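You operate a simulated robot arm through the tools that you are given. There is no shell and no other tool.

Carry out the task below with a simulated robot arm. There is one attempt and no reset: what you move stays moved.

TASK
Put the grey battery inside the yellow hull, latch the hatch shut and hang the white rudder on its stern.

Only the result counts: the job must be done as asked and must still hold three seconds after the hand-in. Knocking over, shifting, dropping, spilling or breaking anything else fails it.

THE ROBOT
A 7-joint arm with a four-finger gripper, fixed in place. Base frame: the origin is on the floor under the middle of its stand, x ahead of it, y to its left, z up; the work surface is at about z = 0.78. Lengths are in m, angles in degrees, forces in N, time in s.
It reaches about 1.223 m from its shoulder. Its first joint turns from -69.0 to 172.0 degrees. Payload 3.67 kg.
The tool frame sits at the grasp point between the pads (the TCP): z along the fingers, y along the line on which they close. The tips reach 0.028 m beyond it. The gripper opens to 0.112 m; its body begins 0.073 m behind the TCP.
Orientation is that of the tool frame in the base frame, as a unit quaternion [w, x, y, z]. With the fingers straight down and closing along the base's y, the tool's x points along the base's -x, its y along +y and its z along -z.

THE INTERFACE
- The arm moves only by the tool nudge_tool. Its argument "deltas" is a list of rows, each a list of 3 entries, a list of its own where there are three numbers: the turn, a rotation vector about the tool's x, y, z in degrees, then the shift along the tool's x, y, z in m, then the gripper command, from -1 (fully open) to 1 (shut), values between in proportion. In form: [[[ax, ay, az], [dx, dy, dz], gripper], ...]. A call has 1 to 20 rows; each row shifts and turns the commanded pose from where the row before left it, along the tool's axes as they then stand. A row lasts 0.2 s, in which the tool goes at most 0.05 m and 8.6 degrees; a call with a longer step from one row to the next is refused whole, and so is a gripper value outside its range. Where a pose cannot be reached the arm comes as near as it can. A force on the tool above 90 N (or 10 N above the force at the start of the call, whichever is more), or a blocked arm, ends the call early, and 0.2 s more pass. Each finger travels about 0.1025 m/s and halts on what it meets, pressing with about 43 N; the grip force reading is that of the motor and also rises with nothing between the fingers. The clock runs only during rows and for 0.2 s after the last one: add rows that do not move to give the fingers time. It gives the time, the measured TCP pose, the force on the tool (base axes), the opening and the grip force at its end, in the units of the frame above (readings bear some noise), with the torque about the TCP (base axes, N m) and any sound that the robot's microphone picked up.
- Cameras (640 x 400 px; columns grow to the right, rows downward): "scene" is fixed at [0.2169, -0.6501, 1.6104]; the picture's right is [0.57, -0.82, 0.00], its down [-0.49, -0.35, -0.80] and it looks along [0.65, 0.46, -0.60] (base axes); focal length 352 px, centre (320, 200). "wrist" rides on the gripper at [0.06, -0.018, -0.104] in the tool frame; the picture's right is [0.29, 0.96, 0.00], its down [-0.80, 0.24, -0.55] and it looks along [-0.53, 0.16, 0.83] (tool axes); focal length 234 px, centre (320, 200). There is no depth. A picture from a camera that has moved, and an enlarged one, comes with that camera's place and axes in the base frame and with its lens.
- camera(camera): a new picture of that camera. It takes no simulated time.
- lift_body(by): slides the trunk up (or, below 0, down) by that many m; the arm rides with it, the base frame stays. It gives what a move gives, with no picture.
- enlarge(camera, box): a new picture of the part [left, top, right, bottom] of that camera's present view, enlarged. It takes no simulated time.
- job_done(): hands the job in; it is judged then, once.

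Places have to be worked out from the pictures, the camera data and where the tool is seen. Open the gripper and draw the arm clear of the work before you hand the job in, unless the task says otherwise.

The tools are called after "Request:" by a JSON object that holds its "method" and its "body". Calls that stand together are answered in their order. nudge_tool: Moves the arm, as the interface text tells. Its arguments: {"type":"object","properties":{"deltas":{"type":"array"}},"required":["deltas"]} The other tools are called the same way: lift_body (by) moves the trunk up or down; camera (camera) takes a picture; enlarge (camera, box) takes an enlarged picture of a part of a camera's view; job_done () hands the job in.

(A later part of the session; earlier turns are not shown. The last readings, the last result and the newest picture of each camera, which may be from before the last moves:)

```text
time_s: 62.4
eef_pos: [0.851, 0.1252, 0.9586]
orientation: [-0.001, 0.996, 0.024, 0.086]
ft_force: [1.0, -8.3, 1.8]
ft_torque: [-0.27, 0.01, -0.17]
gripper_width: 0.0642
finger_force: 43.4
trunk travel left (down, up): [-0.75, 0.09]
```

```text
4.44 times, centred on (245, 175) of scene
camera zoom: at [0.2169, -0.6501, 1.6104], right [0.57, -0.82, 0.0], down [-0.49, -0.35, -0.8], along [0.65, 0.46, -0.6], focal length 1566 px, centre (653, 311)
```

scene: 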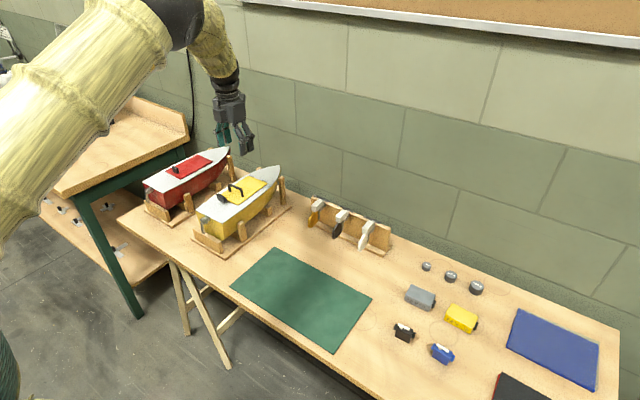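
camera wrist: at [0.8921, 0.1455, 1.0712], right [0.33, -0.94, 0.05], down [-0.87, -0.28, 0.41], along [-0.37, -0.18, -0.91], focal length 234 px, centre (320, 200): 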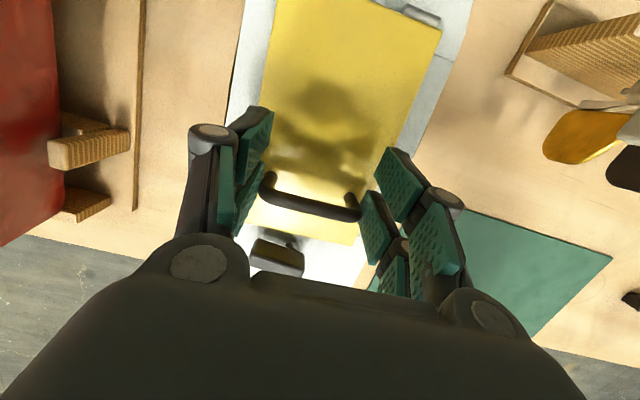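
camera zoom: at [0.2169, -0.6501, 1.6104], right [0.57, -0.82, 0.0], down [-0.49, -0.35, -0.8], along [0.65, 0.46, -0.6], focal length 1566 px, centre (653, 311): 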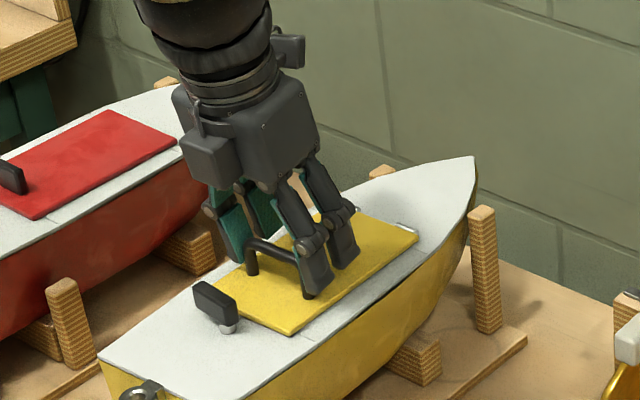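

Gripped at 64 mm across the legs. I lift through the first 30° of the arc with the hand's orientation fixed, letting the lid pivot in the pads.

Request:
{"method": "nudge_tool", "body": {"deltas": [[[0, 0, 0], [0.0048, 0.0008, -0.0088], 0.1], [[0, 0, 0], [0.0049, 0, -0.0087], 0.1], [[0, 0, 0], [0.0063, 0, -0.0078], 0.1], [[0, 0, 0], [0.0064, 0, -0.0077], 0.1], [[0, 0, 0], [0.0075, 0, -0.0065], 0.1], [[0, 0, 0], [0.0076, 0, -0.0065], 0.1], [[0, 0, 0], [0, 0, 0], 0.1], [[0, 0, 0], [0, 0, 0], 0.1]]}}

Request:
{"method": "camera", "body": {"camera": "wrist"}}

Request:
{"method": "enlarge", "body": {"camera": "scene", "box": [190, 120, 300, 220]}}

```text
time_s: 64.2
eef_pos: [0.8813, 0.1268, 1.0126]
orientation: [-0.002, 0.996, 0.024, 0.088]
ft_force: [-5.2, 2.1, 6.0]
ft_torque: [0.31, 0.05, -0.13]
gripper_width: 0.0642
finger_force: 42.8
trunk travel left (down, up): [-0.75, 0.09]
```

```text
taken
camera wrist: at [0.9212, 0.1476, 1.125], right [0.33, -0.94, 0.05], down [-0.87, -0.28, 0.41], along [-0.37, -0.18, -0.91], focal length 234 px, centre (320, 200)
```

wrist: 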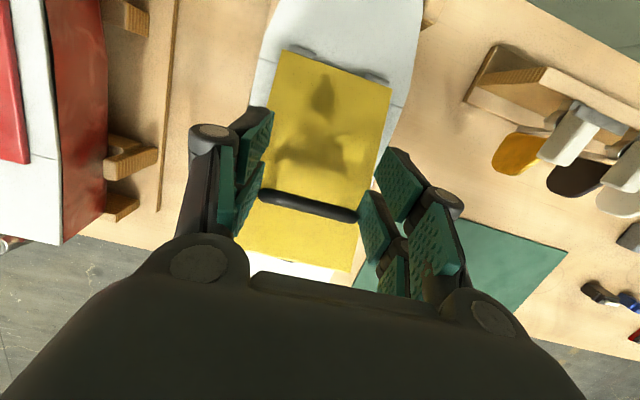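

```text
4.00 times, centred on (245, 170) of scene
camera zoom: at [0.2169, -0.6501, 1.6104], right [0.57, -0.82, 0.0], down [-0.49, -0.35, -0.8], along [0.65, 0.46, -0.6], focal length 1409 px, centre (620, 320)
```

zoom: 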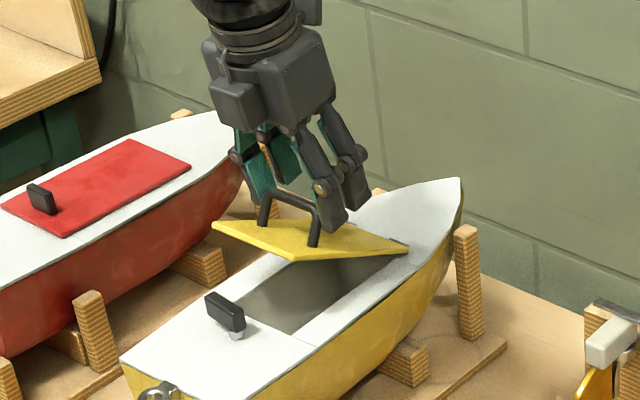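

The lid rises and pivots cleanly in the pads, grip unchanged. I continue from 30° to 60°.

Request:
{"method": "nudge_tool", "body": {"deltas": [[[0, 0, 0], [0.0086, 0, -0.0051], 0.1], [[0, 0, 0], [0.0086, 0, -0.005], 0.1], [[0, 0, 0], [0.0093, 0, -0.0036], 0.1], [[0, 0, 0], [0.0094, 0, -0.0035], 0.1], [[0, 0, 0], [0.0098, 0, -0.0019], 0.1], [[0, 0, 0], [0.0098, 0, -0.0019], 0.1], [[0, 0, 0], [0, 0, 0], 0.1], [[0, 0, 0], [0, 0, 0], 0.1]]}}

Request:
{"method": "camera", "body": {"camera": "wrist"}}

Request:
{"method": "enlarge", "body": {"camera": "scene", "box": [190, 110, 310, 220]}}

```text
time_s: 66.0
eef_pos: [0.9327, 0.1295, 1.0427]
orientation: [-0.001, 0.996, 0.024, 0.087]
ft_force: [2.6, 2.5, 3.8]
ft_torque: [-0.13, -0.38, -0.01]
gripper_width: 0.0639
finger_force: 42.9
trunk travel left (down, up): [-0.75, 0.09]
```

```text
taken
camera wrist: at [0.9724, 0.1494, 1.1545], right [0.33, -0.94, 0.05], down [-0.87, -0.28, 0.41], along [-0.37, -0.18, -0.91], focal length 234 px, centre (320, 200)
```

wrist: 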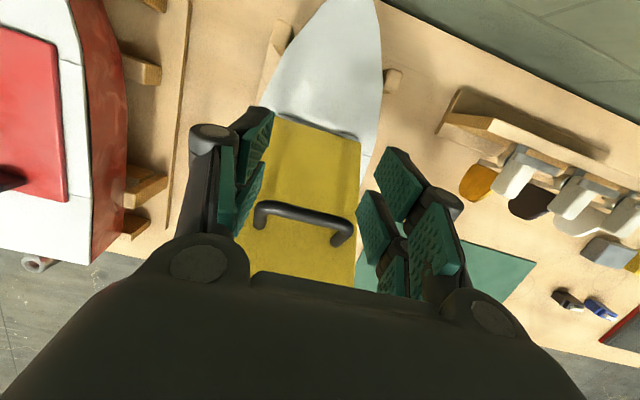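

```text
3.64 times, centred on (250, 165) of scene
camera zoom: at [0.2169, -0.6501, 1.6104], right [0.57, -0.82, 0.0], down [-0.49, -0.35, -0.8], along [0.65, 0.46, -0.6], focal length 1281 px, centre (574, 327)
```

zoom: 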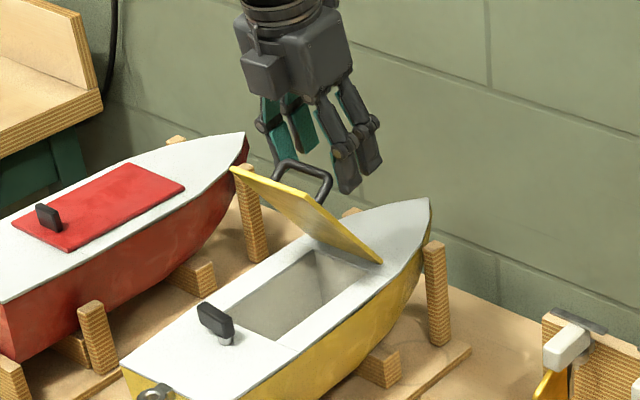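

At about 60° and exactly on the arc. I continue to 85° and check before going past vertical.

Request:
{"method": "nudge_tool", "body": {"deltas": [[[0, 0, 0], [0.01, 0, -0.0005], 0.1], [[0, 0, 0], [0.0099, 0, 0.0003], 0.1], [[0, 0, 0], [0.0099, 0, 0.0012], 0.1], [[0, 0, 0], [0.0098, 0, 0.002], 0.1], [[0, 0, 0], [0.0095, 0, 0.003], 0.1], [[0, 0, 0], [0, 0, 0], 0.1], [[0, 0, 0], [0, 0, 0], 0.1]]}}

Request:
{"method": "camera", "body": {"camera": "wrist"}}

Request:
{"method": "enlarge", "body": {"camera": "scene", "box": [190, 110, 310, 220]}}

```text
time_s: 67.6
eef_pos: [0.9813, 0.1313, 1.0435]
orientation: [-0.001, 0.996, 0.025, 0.086]
ft_force: [0.4, -0.2, 0.0]
ft_torque: [0.03, -0.02, 0.02]
gripper_width: 0.0504
finger_force: 0.0
trunk travel left (down, up): [-0.75, 0.09]
```

```text
taken
camera wrist: at [1.0214, 0.1523, 1.1552], right [0.33, -0.94, 0.05], down [-0.87, -0.28, 0.41], along [-0.37, -0.18, -0.91], focal length 234 px, centre (320, 200)
```

wrist: 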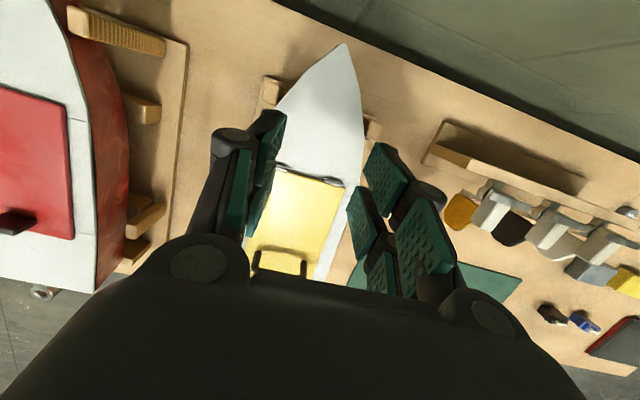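

```text
3.64 times, centred on (250, 165) of scene
camera zoom: at [0.2169, -0.6501, 1.6104], right [0.57, -0.82, 0.0], down [-0.49, -0.35, -0.8], along [0.65, 0.46, -0.6], focal length 1281 px, centre (574, 327)
```

zoom: 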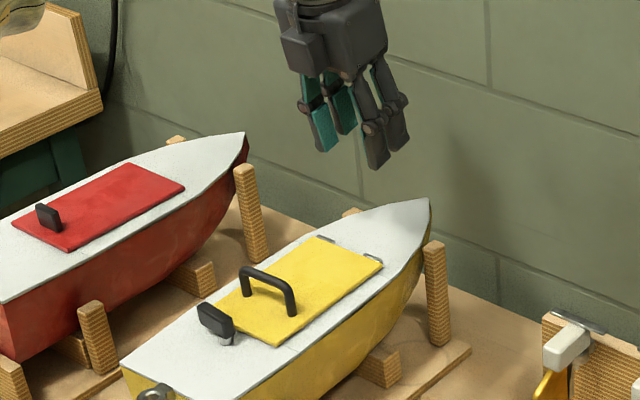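

The handle slipped out again somewhere past 50° and the lid dropped shut; pictures show the lid lagging at about 52° when I thought 60°. I go back above the handle, opened, to regrip with the bar better centred and then proceed in small checked steps.

Request:
{"method": "nudge_tool", "body": {"deltas": [[[0, 0, 0], [0, 0, -0.01], -0.3], [[0, 0, 0], [-0.0333, 0, 0], -0.5], [[0, 0, 0], [-0.0333, 0, 0], -0.5], [[0, 0, 0], [-0.0333, 0, 0.005], -0.5], [[0, 0, 0], [-0.0331, 0, 0.0057], -0.5], [[0, 0, 0], [0, 0, 0], -0.5], [[0, 0, 0], [0, 0, 0], -0.5], [[0, 0, 0], [0, 0, 0], -0.5]]}}

Request:
{"method": "enlarge", "body": {"camera": "wrist", "box": [220, 0, 440, 240]}}

Request:
{"method": "enlarge", "body": {"camera": "scene", "box": [190, 130, 300, 230]}}

```text
time_s: 69.4
eef_pos: [0.8498, 0.1255, 1.0198]
orientation: [-0.002, 0.996, 0.025, 0.086]
ft_force: [-0.4, -0.8, 0.2]
ft_torque: [0.03, -0.02, -0.02]
gripper_width: 0.0842
finger_force: 0.0
trunk travel left (down, up): [-0.75, 0.09]
```

```text
1.67 times, centred on (330, 120) of wrist
camera zoom: at [0.8906, 0.1466, 1.1317], right [0.33, -0.94, 0.05], down [-0.87, -0.28, 0.41], along [-0.37, -0.18, -0.91], focal length 390 px, centre (303, 333)
```

zoom: 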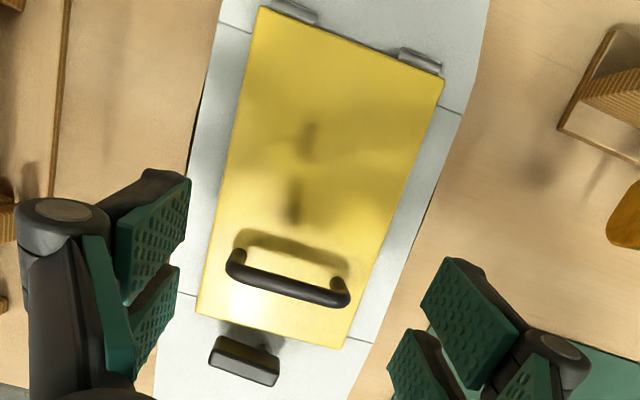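

```text
4.00 times, centred on (245, 180) of scene
camera zoom: at [0.2169, -0.6501, 1.6104], right [0.57, -0.82, 0.0], down [-0.49, -0.35, -0.8], along [0.65, 0.46, -0.6], focal length 1409 px, centre (620, 280)
```

zoom: 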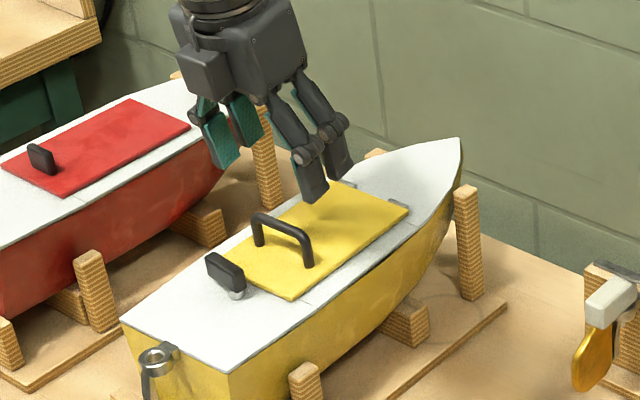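

The boat has not moved since. I regrip the legs with the bar centred in the rear pads.

Request:
{"method": "nudge_tool", "body": {"deltas": [[[0, 0, 0], [-0.0035, 0, 0.02], -0.5], [[0, 0, 0], [-0.0032, 0, 0.02], -0.5], [[0, 0, 0], [0, 0, 0.0195], -0.5], [[0, 0, 0], [0, 0, 0], -0.5], [[0, 0, 0], [0, 0, 0], -0.35], [[0, 0, 0], [0, 0, 0], -0.2], [[0, 0, 0], [0, 0, 0], -0.1], [[0, 0, 0], [0, 0, 0], 0.0], [[0, 0, 0], [0, 0, 0], 0.2], [[0, 0, 0], [0, 0, 0], 0.2]]}}

Request:
{"method": "enlarge", "body": {"camera": "wrist", "box": [200, 80, 460, 300]}}

Request:
{"method": "enlarge", "body": {"camera": "scene", "box": [200, 140, 280, 210]}}

```text
time_s: 71.6
eef_pos: [0.8533, 0.1251, 0.9602]
orientation: [-0.001, 0.996, 0.024, 0.087]
ft_force: [2.0, 1.5, 0.5]
ft_torque: [0.13, -0.01, 0.03]
gripper_width: 0.0638
finger_force: 43.0
trunk travel left (down, up): [-0.75, 0.09]
```

```text
1.82 times, centred on (330, 190) of wrist
camera zoom: at [0.8945, 0.1464, 1.0716], right [0.33, -0.94, 0.05], down [-0.87, -0.28, 0.41], along [-0.37, -0.18, -0.91], focal length 426 px, centre (302, 218)
```

zoom: 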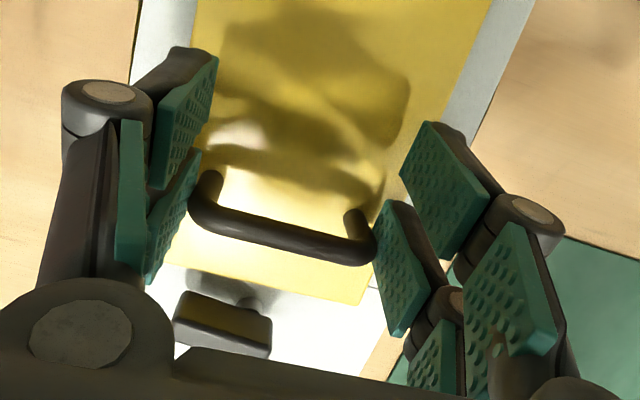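

```text
5.71 times, centred on (240, 175) of scene
camera zoom: at [0.2169, -0.6501, 1.6104], right [0.57, -0.82, 0.0], down [-0.49, -0.35, -0.8], along [0.65, 0.46, -0.6], focal length 2013 px, centre (777, 343)
```

zoom: 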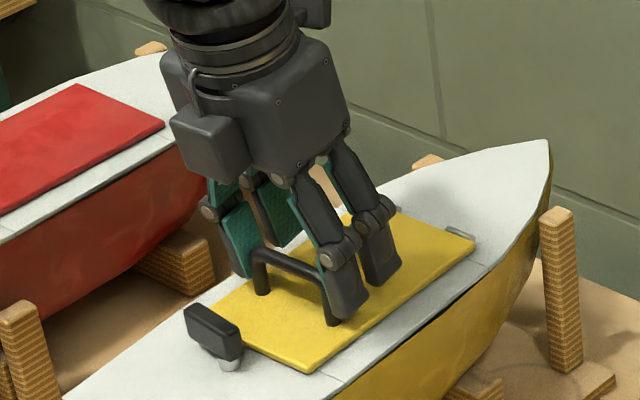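

The legs are held near the middle of the rear pads. I lift to 30° again along the arc.

Request:
{"method": "nudge_tool", "body": {"deltas": [[[0, 0, 0], [0.0048, 0, -0.0088], 0.3], [[0, 0, 0], [0.0049, 0, -0.0087], 0.3], [[0, 0, 0], [0.0063, 0, -0.0078], 0.3], [[0, 0, 0], [0.0064, 0, -0.0077], 0.3], [[0, 0, 0], [0.0075, 0, -0.0065], 0.3], [[0, 0, 0], [0.0076, 0, -0.0065], 0.3], [[0, 0, 0], [0, 0, 0], 0.3], [[0, 0, 0], [0, 0, 0], 0.3]]}}

Request:
{"method": "enlarge", "body": {"camera": "wrist", "box": [200, 80, 460, 300]}}

Request:
{"method": "enlarge", "body": {"camera": "scene", "box": [200, 120, 300, 210]}}

```text
time_s: 73.4
eef_pos: [0.881, 0.1262, 1.0152]
orientation: [-0.003, 0.996, 0.024, 0.088]
ft_force: [-18.6, -2.1, 7.5]
ft_torque: [-0.04, 0.37, -0.27]
gripper_width: 0.0636
finger_force: 42.4
trunk travel left (down, up): [-0.75, 0.09]
```

```text
1.82 times, centred on (330, 190) of wrist
camera zoom: at [0.9214, 0.1477, 1.1267], right [0.33, -0.94, 0.05], down [-0.87, -0.28, 0.41], along [-0.37, -0.18, -0.91], focal length 426 px, centre (302, 218)
```

zoom: 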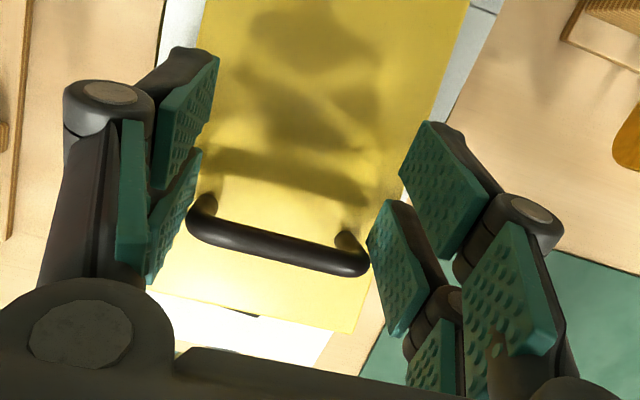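

```text
4.44 times, centred on (250, 165) of scene
camera zoom: at [0.2169, -0.6501, 1.6104], right [0.57, -0.82, 0.0], down [-0.49, -0.35, -0.8], along [0.65, 0.46, -0.6], focal length 1566 px, centre (631, 356)
```

zoom: 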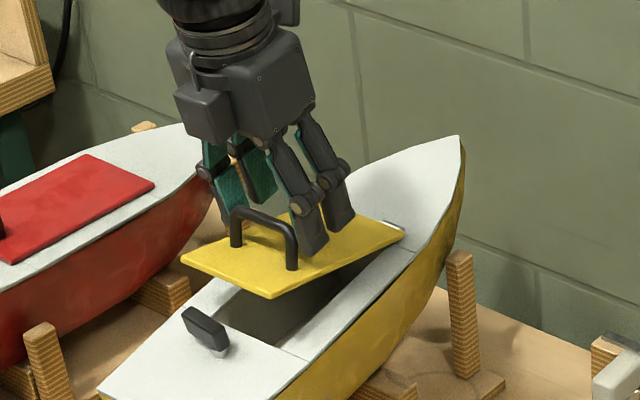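

The tool is being pushed outward from the hinge (−18.6, +7.5 N), so my arc is slightly off and the pads are being dragged. I follow that force by 2 mm to relax it before going on.

Request:
{"method": "nudge_tool", "body": {"deltas": [[[0, 0, 0], [-0.002, 0, -0.001], 0.3], [[0, 0, 0], [0, 0, 0], 0.3], [[0, 0, 0], [0, 0, 0], 0.3]]}}

```text
time_s: 74.2
eef_pos: [0.8804, 0.1263, 1.0099]
orientation: [-0.001, 0.996, 0.025, 0.084]
ft_force: [-6.2, 0.4, 3.9]
ft_torque: [0.0, 0.12, 0.15]
gripper_width: 0.0638
finger_force: 43.3
trunk travel left (down, up): [-0.75, 0.09]
```

Force dropped to about 7 N. I step the lid by 5° at a time, watching force and picture.

Request:
{"method": "nudge_tool", "body": {"deltas": [[[0, 0, 0], [0.0038, 0, -0.0027], 0.3], [[0, 0, 0], [0.0038, 0, -0.0027], 0.3], [[0, 0, 0], [0, 0, 0], 0.3], [[0, 0, 0], [0, 0, 0], 0.3]]}}

Request:
{"method": "enlarge", "body": {"camera": "wrist", "box": [200, 80, 460, 300]}}

Request:
{"method": "enlarge", "body": {"camera": "scene", "box": [200, 120, 300, 210]}}

```text
time_s: 75.2
eef_pos: [0.8853, 0.1265, 1.0204]
orientation: [-0.002, 0.996, 0.025, 0.086]
ft_force: [-12.5, 0.3, -4.7]
ft_torque: [-0.04, 1.2, 0.02]
gripper_width: 0.0635
finger_force: 42.7
trunk travel left (down, up): [-0.75, 0.09]
```

```text
1.82 times, centred on (330, 190) of wrist
camera zoom: at [0.9265, 0.1482, 1.1314], right [0.33, -0.94, 0.05], down [-0.87, -0.28, 0.41], along [-0.37, -0.18, -0.91], focal length 426 px, centre (302, 218)
```

zoom: 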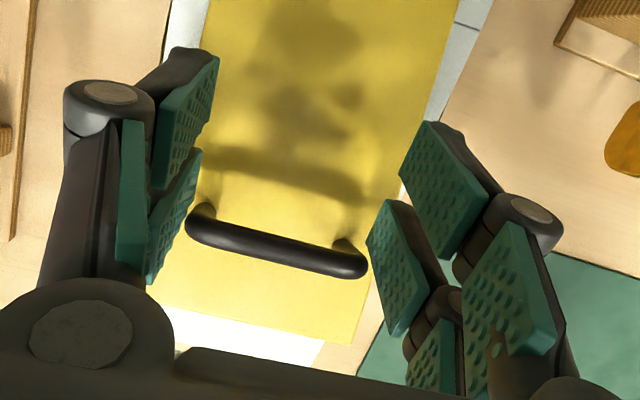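

```text
4.44 times, centred on (250, 165) of scene
camera zoom: at [0.2169, -0.6501, 1.6104], right [0.57, -0.82, 0.0], down [-0.49, -0.35, -0.8], along [0.65, 0.46, -0.6], focal length 1566 px, centre (631, 356)
```

zoom: 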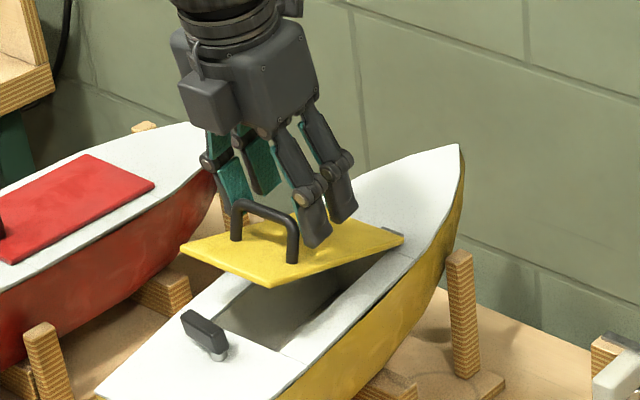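

The picture shows a problem: the pads hold the lid too rigidly, so the lift is raising the boat's bow off its cradle instead of opening the lid. I reverse exactly the same path, slowly, to set it back down.

Request:
{"method": "nudge_tool", "body": {"deltas": [[[0, 0, 0], [-0.0038, 0, 0.0027], 0.3], [[0, 0, 0], [-0.0038, 0, 0.0027], 0.3], [[0, 0, 0], [0.001, 0, 0.001], 0.3], [[0, 0, 0], [-0.0038, 0, 0.0032], 0.3], [[0, 0, 0], [-0.0038, 0, 0.0033], 0.3], [[0, 0, 0], [-0.0037, 0, 0.0032], 0.3], [[0, 0, 0], [-0.0038, 0, 0.0033], 0.3], [[0, 0, 0], [-0.0032, 0, 0.0038], 0.3], [[0, 0, 0], [-0.0032, 0, 0.0039], 0.3], [[0, 0, 0], [0, 0, 0], 0.3], [[0, 0, 0], [0, 0, 0], 0.3]]}}

Request:
{"method": "enlarge", "body": {"camera": "scene", "box": [180, 120, 310, 230]}}

```text
time_s: 77.6
eef_pos: [0.8659, 0.125, 0.9875]
orientation: [-0.002, 0.996, 0.025, 0.087]
ft_force: [14.5, -2.3, 2.3]
ft_torque: [0.12, -1.3, 0.07]
gripper_width: 0.0637
finger_force: 42.9
trunk travel left (down, up): [-0.75, 0.09]
```

```text
3.64 times, centred on (245, 175) of scene
camera zoom: at [0.2169, -0.6501, 1.6104], right [0.57, -0.82, 0.0], down [-0.49, -0.35, -0.8], along [0.65, 0.46, -0.6], focal length 1281 px, centre (593, 291)
```

zoom: 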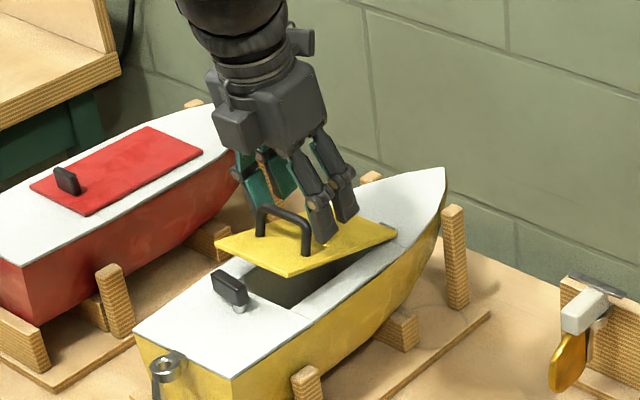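

The bow is back down in the cradle and the lid is at roughly 15°. I relax the +14 N x force by moving with it and lower the lid the rest of the way before releasing.

Request:
{"method": "nudge_tool", "body": {"deltas": [[[0, 0, 0], [0.0015, 0, 0], 0.3], [[0, 0, 0], [-0.0012, 0, 0.0044], 0.3], [[0, 0, 0], [-0.002, 0, 0.0044], 0.3], [[0, 0, 0], [-0.002, 0, 0.0044], 0.3], [[0, 0, 0], [0, 0, 0], 0.3], [[0, 0, 0], [0, 0, 0], 0.3]]}}

Request:
{"method": "enlarge", "body": {"camera": "scene", "box": [180, 120, 310, 230]}}

```text
time_s: 79.0
eef_pos: [0.8601, 0.1256, 0.9759]
orientation: [-0.002, 0.996, 0.023, 0.087]
ft_force: [-10.1, -5.6, 13.0]
ft_torque: [-0.05, -0.59, 0.03]
gripper_width: 0.0635
finger_force: 43.0
trunk travel left (down, up): [-0.75, 0.09]
```

```text
3.64 times, centred on (245, 175) of scene
camera zoom: at [0.2169, -0.6501, 1.6104], right [0.57, -0.82, 0.0], down [-0.49, -0.35, -0.8], along [0.65, 0.46, -0.6], focal length 1281 px, centre (593, 291)
```

zoom: 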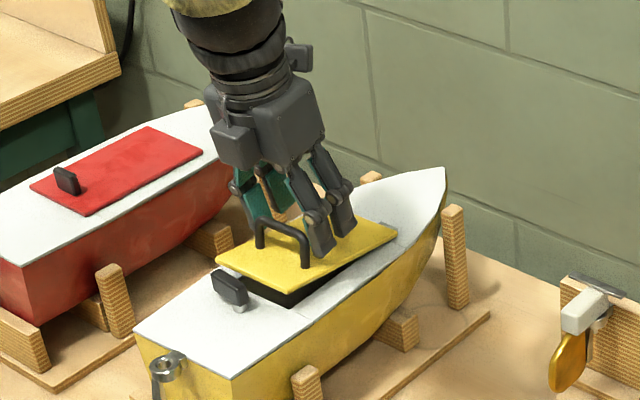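

The lid is only a few degrees open now; I release it and rise clear.

Request:
{"method": "nudge_tool", "body": {"deltas": [[[0, 0, 0], [0, 0, 0], 0.0], [[0, 0, 0], [0, 0, 0], -0.3], [[0, 0, 0], [0, 0, 0], -0.5], [[0, 0, 0], [0, 0, 0], -0.5], [[0, 0, 0], [0, 0, -0.02], -0.5], [[0, 0, 0], [0, 0, -0.03], -0.5], [[0, 0, 0], [0, 0, -0.03], -0.5], [[0, 0, 0], [0, 0, 0], -0.5], [[0, 0, 0], [0, 0, 0], -0.5]]}}

Request:
{"method": "enlarge", "body": {"camera": "scene", "box": [180, 120, 310, 230]}}

Request:
{"method": "camera", "body": {"camera": "wrist"}}

```text
time_s: 81.0
eef_pos: [0.8482, 0.1256, 1.0536]
orientation: [-0.001, 0.996, 0.024, 0.086]
ft_force: [0.2, 0.2, -0.4]
ft_torque: [-0.04, 0.0, -0.01]
gripper_width: 0.0841
finger_force: 0.2
trunk travel left (down, up): [-0.75, 0.09]
```

```text
3.64 times, centred on (245, 175) of scene
camera zoom: at [0.2169, -0.6501, 1.6104], right [0.57, -0.82, 0.0], down [-0.49, -0.35, -0.8], along [0.65, 0.46, -0.6], focal length 1281 px, centre (593, 291)
```

zoom: 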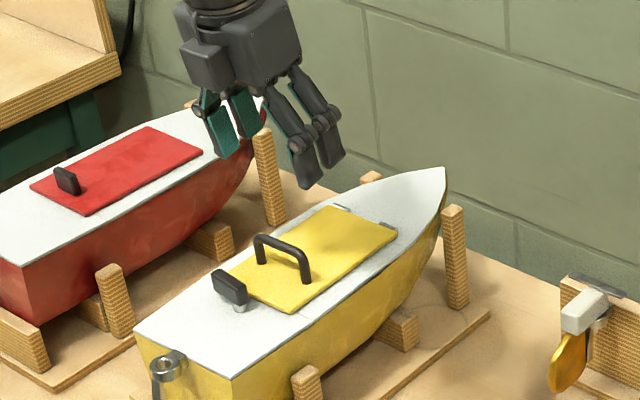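

```text
taken
camera wrist: at [0.889, 0.1458, 1.1653], right [0.33, -0.94, 0.05], down [-0.87, -0.28, 0.41], along [-0.37, -0.18, -0.91], focal length 234 px, centre (320, 200)
```

wrist: 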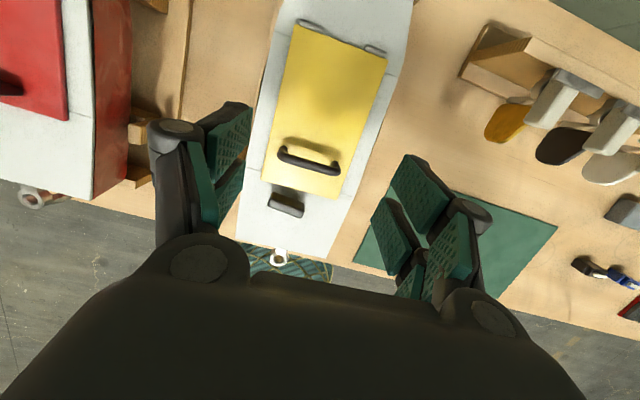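

The lid is shut and the boat seated. I re-measure the lid, handle and hinges from this view.

Request:
{"method": "enlarge", "body": {"camera": "wrist", "box": [240, 0, 420, 220]}}

Request:
{"method": "enlarge", "body": {"camera": "scene", "box": [200, 150, 300, 230]}}

```text
1.82 times, centred on (330, 110) of wrist
camera zoom: at [0.889, 0.1458, 1.1653], right [0.33, -0.94, 0.05], down [-0.87, -0.28, 0.41], along [-0.37, -0.18, -0.91], focal length 426 px, centre (302, 364)
```

zoom: 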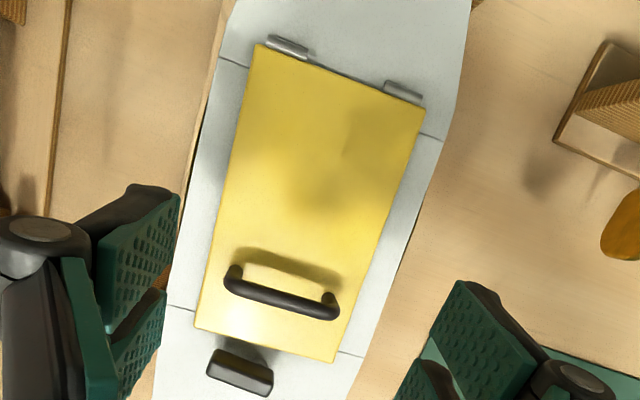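

```text
5.00 times, centred on (250, 190) of scene
camera zoom: at [0.2169, -0.6501, 1.6104], right [0.57, -0.82, 0.0], down [-0.49, -0.35, -0.8], along [0.65, 0.46, -0.6], focal length 1762 px, centre (670, 250)
```

zoom: 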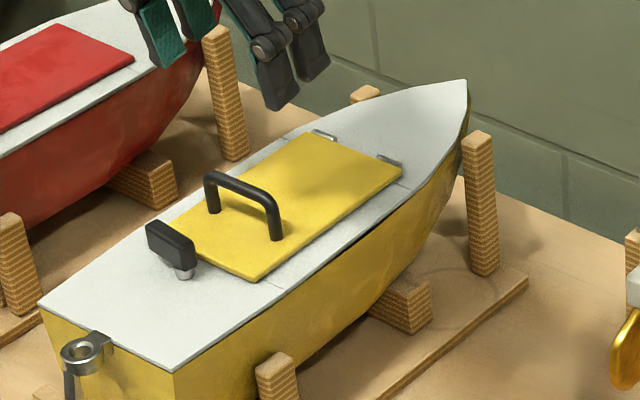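

Handle is at (0.834, 0.125), hinge axis x about 0.9435, boat yaw 2.3°. Next try: pinch only the crossbar with the pad tips from ±x (yaw 92°), so it can roll between the pads with little torque while the hand stays upright. I straighten and turn the hand first.

Request:
{"method": "nudge_tool", "body": {"deltas": [[[0, -5, 0], [0, 0, -0.01], -0.5], [[0, -5, 0], [0, 0, -0.01], -0.3], [[0, 0, 8], [0, 0, 0], 0.0], [[0, 0, 8], [0, 0, 0], 0.3], [[0, 0, 8], [0, 0, 0], 0.3], [[0, 0, 8], [0, 0, 0], 0.3], [[0, 0, 8], [0, 0, 0], 0.3], [[0, 0, 8], [0, 0, 0], 0.3], [[0, 0, 8], [0, 0, 0], 0.3], [[0, 0, 8], [0, 0, 0], 0.3], [[0, 0, 8], [0, 0, 0], 0.3], [[0, 0, 8], [0, 0, 0], 0.3], [[0, 0, 8], [0, 0, 0], 0.3], [[0, 0, 2.5], [0, 0, 0], 0.3], [[0, 0, 0], [0, 0, 0], 0.3], [[0, 0, 0], [0, 0, 0], 0.3], [[0, 0, 0], [0, 0, 0], 0.3]]}}

Request:
{"method": "camera", "body": {"camera": "wrist"}}

```text
time_s: 84.6
eef_pos: [0.847, 0.1244, 1.0739]
orientation: [0.001, 0.721, -0.693, 0.0]
ft_force: [-0.8, 0.4, -0.6]
ft_torque: [-0.02, -0.02, 0.01]
gripper_width: 0.0392
finger_force: 0.0
trunk travel left (down, up): [-0.75, 0.09]
```

```text
taken
camera wrist: at [0.8673, 0.0667, 1.176], right [-0.95, -0.33, 0.0], down [-0.27, 0.79, 0.55], along [-0.18, 0.52, -0.83], focal length 234 px, centre (320, 200)
```

wrist: 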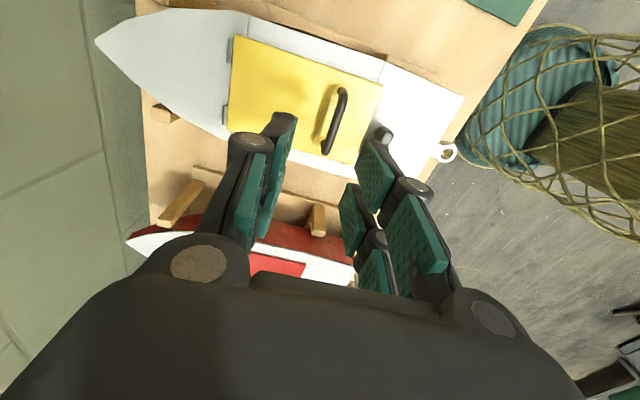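

Aligned at yaw 92.3°. I move over the crossbar and descend to just above it to verify centring.

Request:
{"method": "nudge_tool", "body": {"deltas": [[[0, 0, 0], [-0.0002, 0.0065, 0.035], 0.3], [[0, 0, 0], [-0.0002, 0.0065, 0.035], 0.3], [[0, 0, 0], [0, 0, 0.0175], 0.3], [[0, 0, 0], [0, 0, 0.01], 0.3], [[0, 0, 0], [0, 0, 0], 0.3], [[0, 0, 0], [0, 0, 0], 0.3], [[0, 0, 0], [0, 0, 0], 0.3]]}}

Request:
{"method": "enlarge", "body": {"camera": "wrist", "box": [240, 80, 420, 260]}}

Request:
{"method": "enlarge", "body": {"camera": "scene", "box": [200, 150, 280, 210]}}

```text
time_s: 86.2
eef_pos: [0.8333, 0.1237, 0.9747]
orientation: [0.002, 0.721, -0.692, 0.0]
ft_force: [0.4, 0.8, -0.4]
ft_torque: [0.01, -0.02, 0.02]
gripper_width: 0.0391
finger_force: 0.0
trunk travel left (down, up): [-0.75, 0.09]
```

```text
2.22 times, centred on (330, 170) of wrist
camera zoom: at [0.8537, 0.0659, 1.0783], right [-0.95, -0.33, 0.0], down [-0.27, 0.79, 0.55], along [-0.18, 0.52, -0.83], focal length 520 px, centre (298, 267)
```

zoom: 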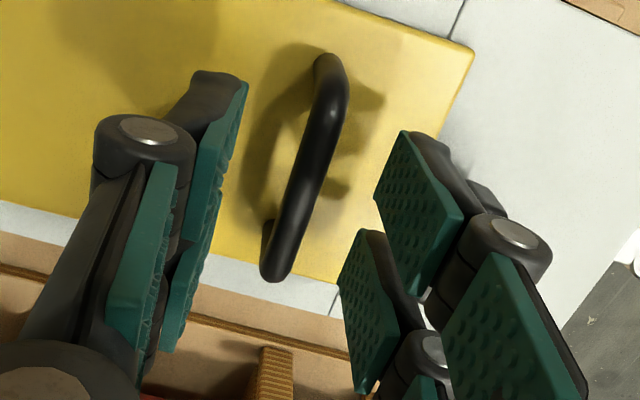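

```text
6.67 times, centred on (240, 180) of scene
camera zoom: at [0.2169, -0.6501, 1.6104], right [0.57, -0.82, 0.0], down [-0.49, -0.35, -0.8], along [0.65, 0.46, -0.6], focal length 2349 px, centre (853, 333)
```

zoom: 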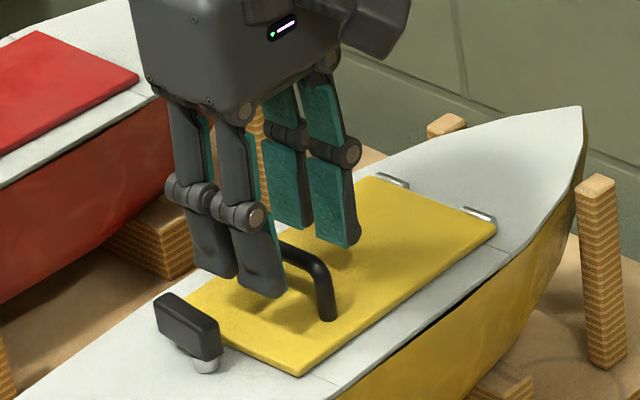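

The bar is centred within about 1 mm. I lower 8 mm so only the pad tips overlap the crossbar and close on it.

Request:
{"method": "nudge_tool", "body": {"deltas": [[[0, 0, -0.8], [0, -0.001, 0.0041], 0.3], [[0, 0, 0], [0, 0, 0.0041], 0.3], [[0, 0, 0], [0, 0, 0], 0.5], [[0, 0, 0], [0, 0, 0], 0.7], [[0, 0, 0], [0, 0, 0], 0.8], [[0, 0, 0], [0, 0, 0], 0.88], [[0, 0, 0], [0, 0, 0], 0.95], [[0, 0, 0], [0, 0, 0], 1.0], [[0, 0, 0], [0, 0, 0], 1.0]]}}

Request:
{"method": "enlarge", "body": {"camera": "wrist", "box": [240, 80, 420, 260]}}

Request:
{"method": "enlarge", "body": {"camera": "scene", "box": [200, 150, 280, 210]}}

```text
time_s: 88.2
eef_pos: [0.8352, 0.1231, 0.9673]
orientation: [0.001, 0.727, -0.687, 0.0]
ft_force: [-2.6, -1.0, 0.0]
ft_torque: [-0.11, 0.03, -0.38]
gripper_width: 0.0081
finger_force: 43.1
trunk travel left (down, up): [-0.75, 0.09]
```

```text
2.22 times, centred on (330, 170) of wrist
camera zoom: at [0.8558, 0.0657, 1.0706], right [-0.94, -0.34, 0.0], down [-0.28, 0.78, 0.55], along [-0.19, 0.52, -0.83], focal length 520 px, centre (298, 267)
```

zoom: 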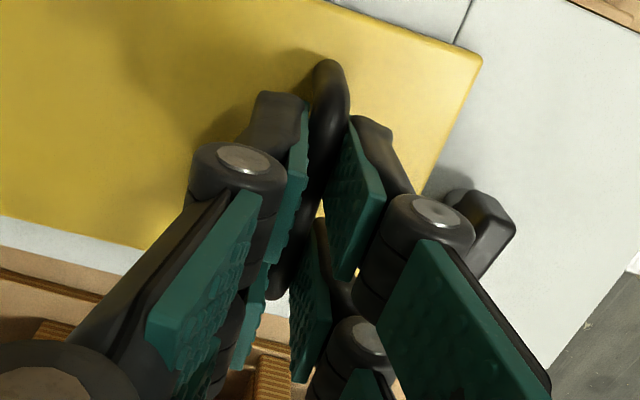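

```text
6.67 times, centred on (240, 180) of scene
camera zoom: at [0.2169, -0.6501, 1.6104], right [0.57, -0.82, 0.0], down [-0.49, -0.35, -0.8], along [0.65, 0.46, -0.6], focal length 2349 px, centre (853, 333)
```

zoom: 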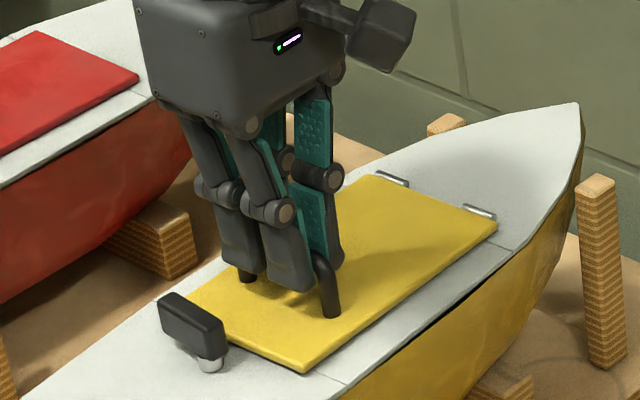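

The crossbar is pinched at the pad tips with the legs free below. I lift 20° along the arc with the hand upright and check that the boat stays put.

Request:
{"method": "nudge_tool", "body": {"deltas": [[[0, 0, 0], [0, -0.0029, -0.0096], 1.0], [[0, 0, 0], [0, -0.0037, -0.0093], 1.0], [[0, 0, 0], [0, -0.0044, -0.0089], 1.0], [[0, 0, 0], [0, -0.0053, -0.0085], 1.0], [[0, 0, 0], [0, 0, 0], 1.0], [[0, 0, 0], [0, 0, 0], 1.0]]}}

Request:
{"method": "enlarge", "body": {"camera": "wrist", "box": [240, 80, 420, 260]}}

Request:
{"method": "enlarge", "body": {"camera": "scene", "box": [190, 130, 290, 220]}}

```text
time_s: 89.6
eef_pos: [0.8517, 0.1237, 1.0034]
orientation: [0.001, 0.726, -0.688, 0.0]
ft_force: [-0.4, -5.2, -8.7]
ft_torque: [-0.8, 0.77, -0.6]
gripper_width: 0.0082
finger_force: 43.4
trunk travel left (down, up): [-0.75, 0.09]
```

```text
2.22 times, centred on (330, 170) of wrist
camera zoom: at [0.873, 0.0666, 1.1063], right [-0.94, -0.34, 0.0], down [-0.28, 0.78, 0.55], along [-0.19, 0.52, -0.83], focal length 520 px, centre (298, 267)
```

zoom: 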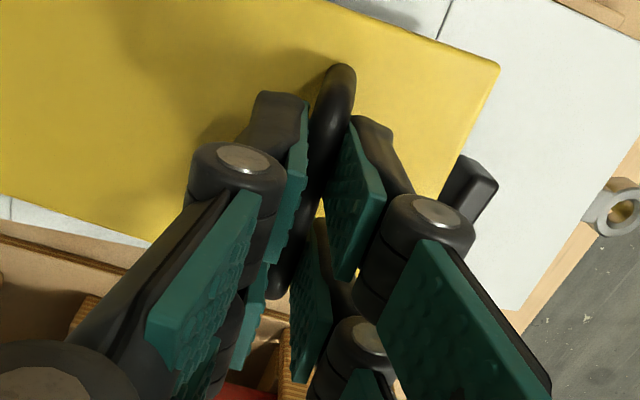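

```text
4.44 times, centred on (240, 175) of scene
camera zoom: at [0.2169, -0.6501, 1.6104], right [0.57, -0.82, 0.0], down [-0.49, -0.35, -0.8], along [0.65, 0.46, -0.6], focal length 1566 px, centre (676, 311)
```

zoom: 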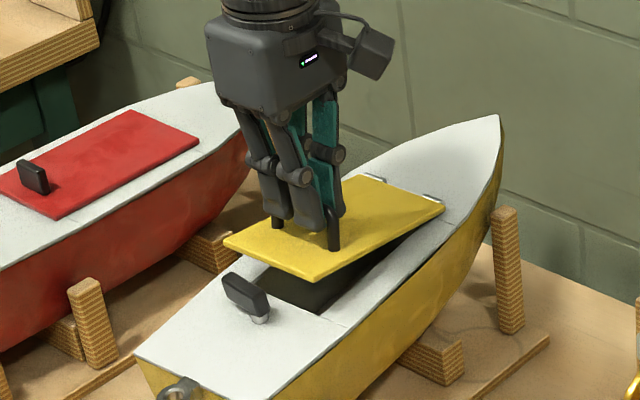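

Again the high pad friction lifts the bow instead of turning the lid, so the hand itself must rotate with the lid. I set the boat back down by reversing the same path and release.

Request:
{"method": "nudge_tool", "body": {"deltas": [[[0, 0, 0], [0, 0.0026, 0.0043], 1.0], [[0, 0, 0], [0, 0.0027, 0.0042], 1.0], [[0, 0, 0], [0, 0.0022, 0.0045], 1.0], [[0, 0, 0], [0, 0.0022, 0.0044], 1.0], [[0, 0, 0], [0, 0.0018, 0.0047], 1.0], [[0, 0, 0], [0, 0.0019, 0.0046], 1.0], [[0, 0, 0], [0, 0.0014, 0.0048], 1.0], [[0, 0, 0], [0, 0.0015, 0.0048], 1.0], [[0, 0, 0], [0, 0, 0], 1.0], [[0, 0, 0], [0, 0, 0], 1.0]]}}

Request:
{"method": "enlarge", "body": {"camera": "scene", "box": [190, 130, 290, 220]}}

```text
time_s: 91.8
eef_pos: [0.8337, 0.1237, 0.9685]
orientation: [0.002, 0.726, -0.687, -0.001]
ft_force: [-2.2, -0.4, -1.9]
ft_torque: [-0.41, 0.13, -0.18]
gripper_width: 0.0082
finger_force: 42.9
trunk travel left (down, up): [-0.75, 0.09]
```

```text
4.44 times, centred on (240, 175) of scene
camera zoom: at [0.2169, -0.6501, 1.6104], right [0.57, -0.82, 0.0], down [-0.49, -0.35, -0.8], along [0.65, 0.46, -0.6], focal length 1566 px, centre (676, 311)
```

zoom: 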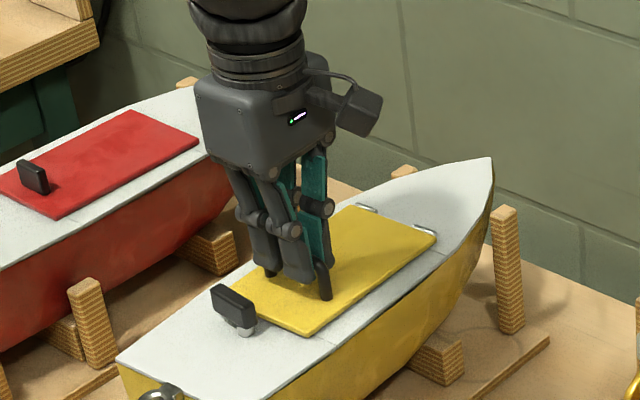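

The boat is down and level again. I release, rise, and turn to yaw 183° to set up a grip in which the hand rotates together with the lid.

Request:
{"method": "nudge_tool", "body": {"deltas": [[[0, 0, 0], [0, 0, 0], 0.6], [[0, 0, 0], [0, 0, 0], 0.3], [[0, 0, 0], [0, 0, -0.02], 0.3], [[0, 0, 0], [0, 0, -0.04], 0.3], [[0, 0, 0], [0, 0, -0.04], 0.0], [[0, 0, -8], [0, 0, 0], -0.3], [[0, 0, -8], [0, 0, 0], -0.5], [[0, 0, -8], [0, 0, 0], -0.5], [[0, 0, -8], [0, 0, 0], -0.5], [[0, 0, -8], [0, 0, 0], -0.5], [[0, 0, -8], [0, 0, 0], -0.5], [[0, 0, -8], [0, 0, 0], -0.5], [[0, 0, -8], [0, 0, 0], -0.5], [[0, 0, -8], [0, 0, 0], -0.5], [[0, 0, -8], [0, 0, 0], -0.5], [[0, 0, -8], [0, 0, 0], -0.5], [[0, 0, -1.5], [0, 0, 0], -0.5], [[0, 0, 0], [0, 0, 0], -0.5], [[0, 0, 0], [0, 0, 0], -0.5]]}}

Request:
{"method": "camera", "body": {"camera": "wrist"}}

Request:
{"method": "camera", "body": {"camera": "scene"}}

```text
time_s: 95.8
eef_pos: [0.8338, 0.125, 1.067]
orientation: [0.001, 1.0, 0.023, 0.0]
ft_force: [0.0, 0.2, 1.0]
ft_torque: [0.03, 0.03, -0.01]
gripper_width: 0.084
finger_force: 0.1
trunk travel left (down, up): [-0.75, 0.09]
```

```text
taken
camera wrist: at [0.8938, 0.1462, 1.1702], right [0.33, -0.94, 0.0], down [-0.78, -0.28, 0.56], along [-0.52, -0.18, -0.83], focal length 234 px, centre (320, 200)
```

wrist: 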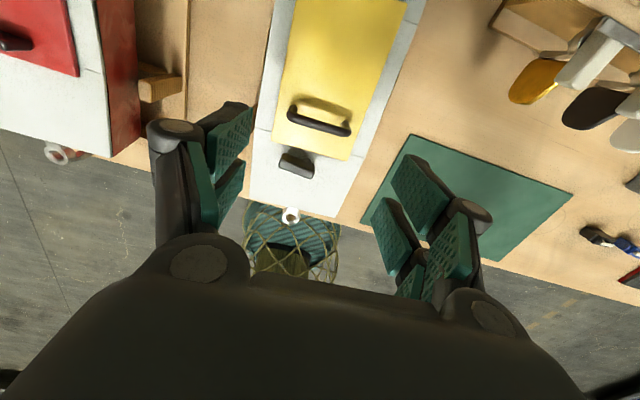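

```text
taken
```

scene: 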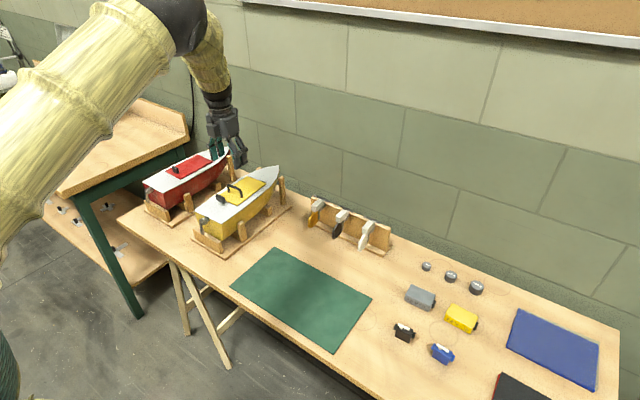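

Now I lean the hand forward to about 75° from vertical (pointing to the bow), staying well above the deck, to see if the arm can do it.

Request:
{"method": "nudge_tool", "body": {"deltas": [[[0, 8, 0], [0, 0, 0], -0.5], [[0, 8, 0], [0, 0, 0], -0.5], [[0, 8, 0], [0, 0, 0], -0.5], [[0, 8, 0], [0, 0, 0], -0.5], [[0, 8, 0], [0, 0, 0], -0.5], [[0, 8, 0], [0, 0, 0], -0.5], [[0, 8, 0], [0, 0, 0], -0.5], [[0, 0, 0], [0, 0, 0], -0.5], [[0, 0, 0], [0, 0, 0], -0.5], [[0, 0, 0], [0, 0, 0], -0.5]]}}

Request:
{"method": "camera", "body": {"camera": "scene"}}

Request:
{"method": "camera", "body": {"camera": "wrist"}}

```text
time_s: 98.0
eef_pos: [0.8375, 0.1197, 1.0713]
orientation: [-0.005, 0.895, 0.014, 0.445]
ft_force: [0.1, 0.1, -0.2]
ft_torque: [0.01, 0.0, -0.01]
gripper_width: 0.084
finger_force: 0.1
out of reach, approached as far as the arm can: row 5
trunk travel left (down, up): [-0.75, 0.09]
```

```text
taken
```

scene: 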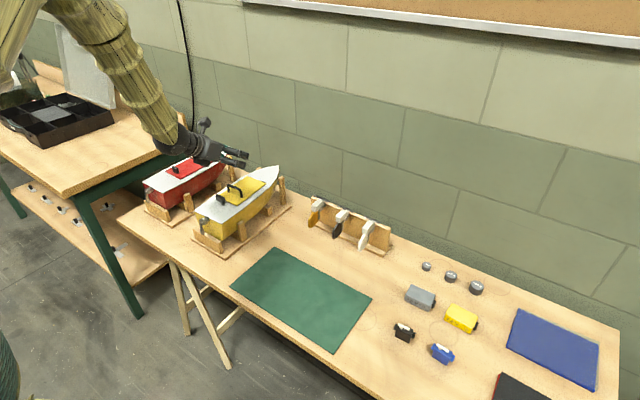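

```text
taken
camera wrist: at [0.7905, 0.1373, 1.1797], right [0.2, -0.95, 0.23], down [-0.92, -0.27, -0.3], along [0.35, -0.15, -0.93], focal length 234 px, centre (320, 200)
```

wrist: 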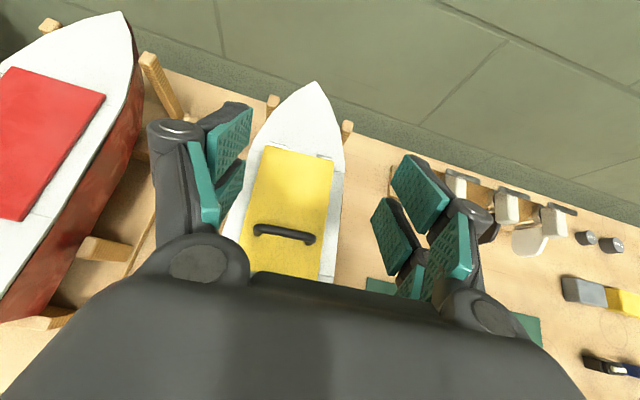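

It reached about 53° of lean with a new elbow-up posture and no contact. I continue to about 75°.

Request:
{"method": "nudge_tool", "body": {"deltas": [[[0, 7.4, 0], [0, 0, 0], -0.5], [[0, 7.4, 0], [0, 0, 0], -0.5], [[0, 7.4, 0], [0, 0, 0], -0.5], [[0, 0, 0], [0, 0, 0], -0.5], [[0, 0, 0], [0, 0, 0], -0.5], [[0, 0, 0], [0, 0, 0], -0.5]]}}

Request:
{"method": "camera", "body": {"camera": "scene"}}

Request:
{"method": "camera", "body": {"camera": "wrist"}}

```text
time_s: 99.4
eef_pos: [0.8417, 0.1088, 1.0717]
orientation: [-0.008, 0.794, 0.003, 0.607]
ft_force: [-0.8, 0.2, 0.0]
ft_torque: [0.02, 0.02, 0.02]
gripper_width: 0.0842
finger_force: 0.1
trunk travel left (down, up): [-0.75, 0.09]
```

```text
taken
```

scene: 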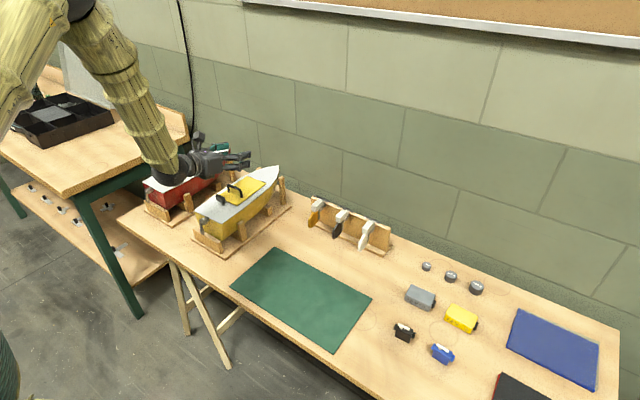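

```text
taken
camera wrist: at [0.7575, 0.1267, 1.156], right [0.09, -0.96, 0.27], down [-0.74, -0.24, -0.63], along [0.67, -0.14, -0.73], focal length 234 px, centre (320, 200)
```

wrist: 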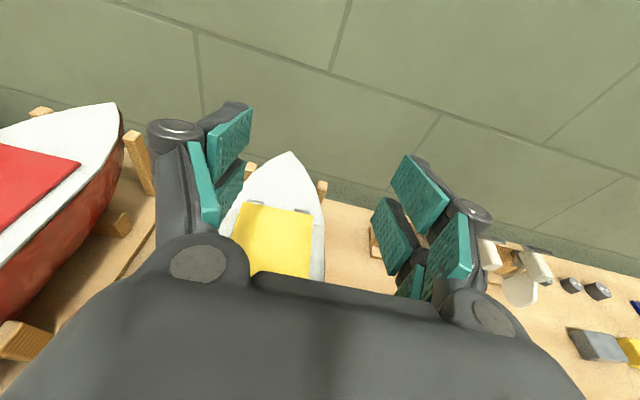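

The hand now points forward at about 75°. I correct yaw by 2° and move to just behind and above the handle, checking that position tracks in this posture.

Request:
{"method": "nudge_tool", "body": {"deltas": [[[1.9, 0, -0.5], [-0.02, -0.0045, -0.0071], -0.5], [[0, 0, 0], [-0.02, -0.0045, -0.0071], -0.5], [[0, 0, 0], [-0.02, -0.0045, -0.0071], -0.5], [[0, 0, 0], [0, 0, 0], -0.5], [[0, 0, 0], [0, 0, 0], -0.5], [[0, 0, 0], [0, 0, 0], -0.5]]}}

Request:
{"method": "camera", "body": {"camera": "wrist"}}

Request:
{"method": "enlarge", "body": {"camera": "scene", "box": [160, 110, 300, 230]}}

```text
time_s: 100.8
eef_pos: [0.7971, 0.1357, 1.0132]
orientation: [-0.017, 0.794, 0.032, 0.607]
ft_force: [-0.2, -0.3, 0.4]
ft_torque: [0.0, 0.03, 0.01]
gripper_width: 0.0838
finger_force: 0.0
trunk travel left (down, up): [-0.75, 0.09]
```

```text
taken
camera wrist: at [0.7119, 0.1482, 1.0982], right [0.14, -0.95, 0.29], down [-0.72, -0.3, -0.62], along [0.68, -0.12, -0.73], focal length 234 px, centre (320, 200)
```

wrist: 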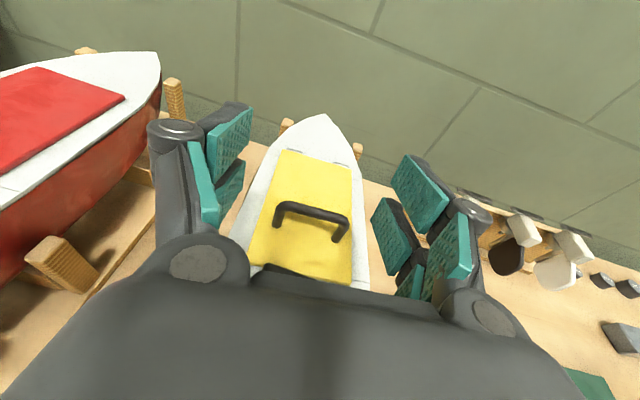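

```text
3.33 times, centred on (230, 170) of scene
camera zoom: at [0.2169, -0.6501, 1.6104], right [0.57, -0.82, 0.0], down [-0.49, -0.35, -0.8], along [0.65, 0.46, -0.6], focal length 1174 px, centre (620, 300)
```

zoom: 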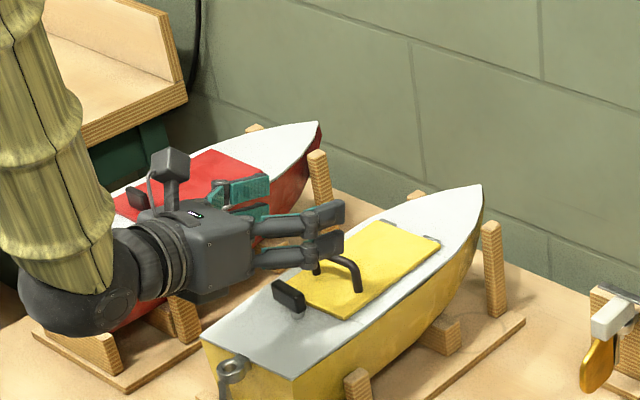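

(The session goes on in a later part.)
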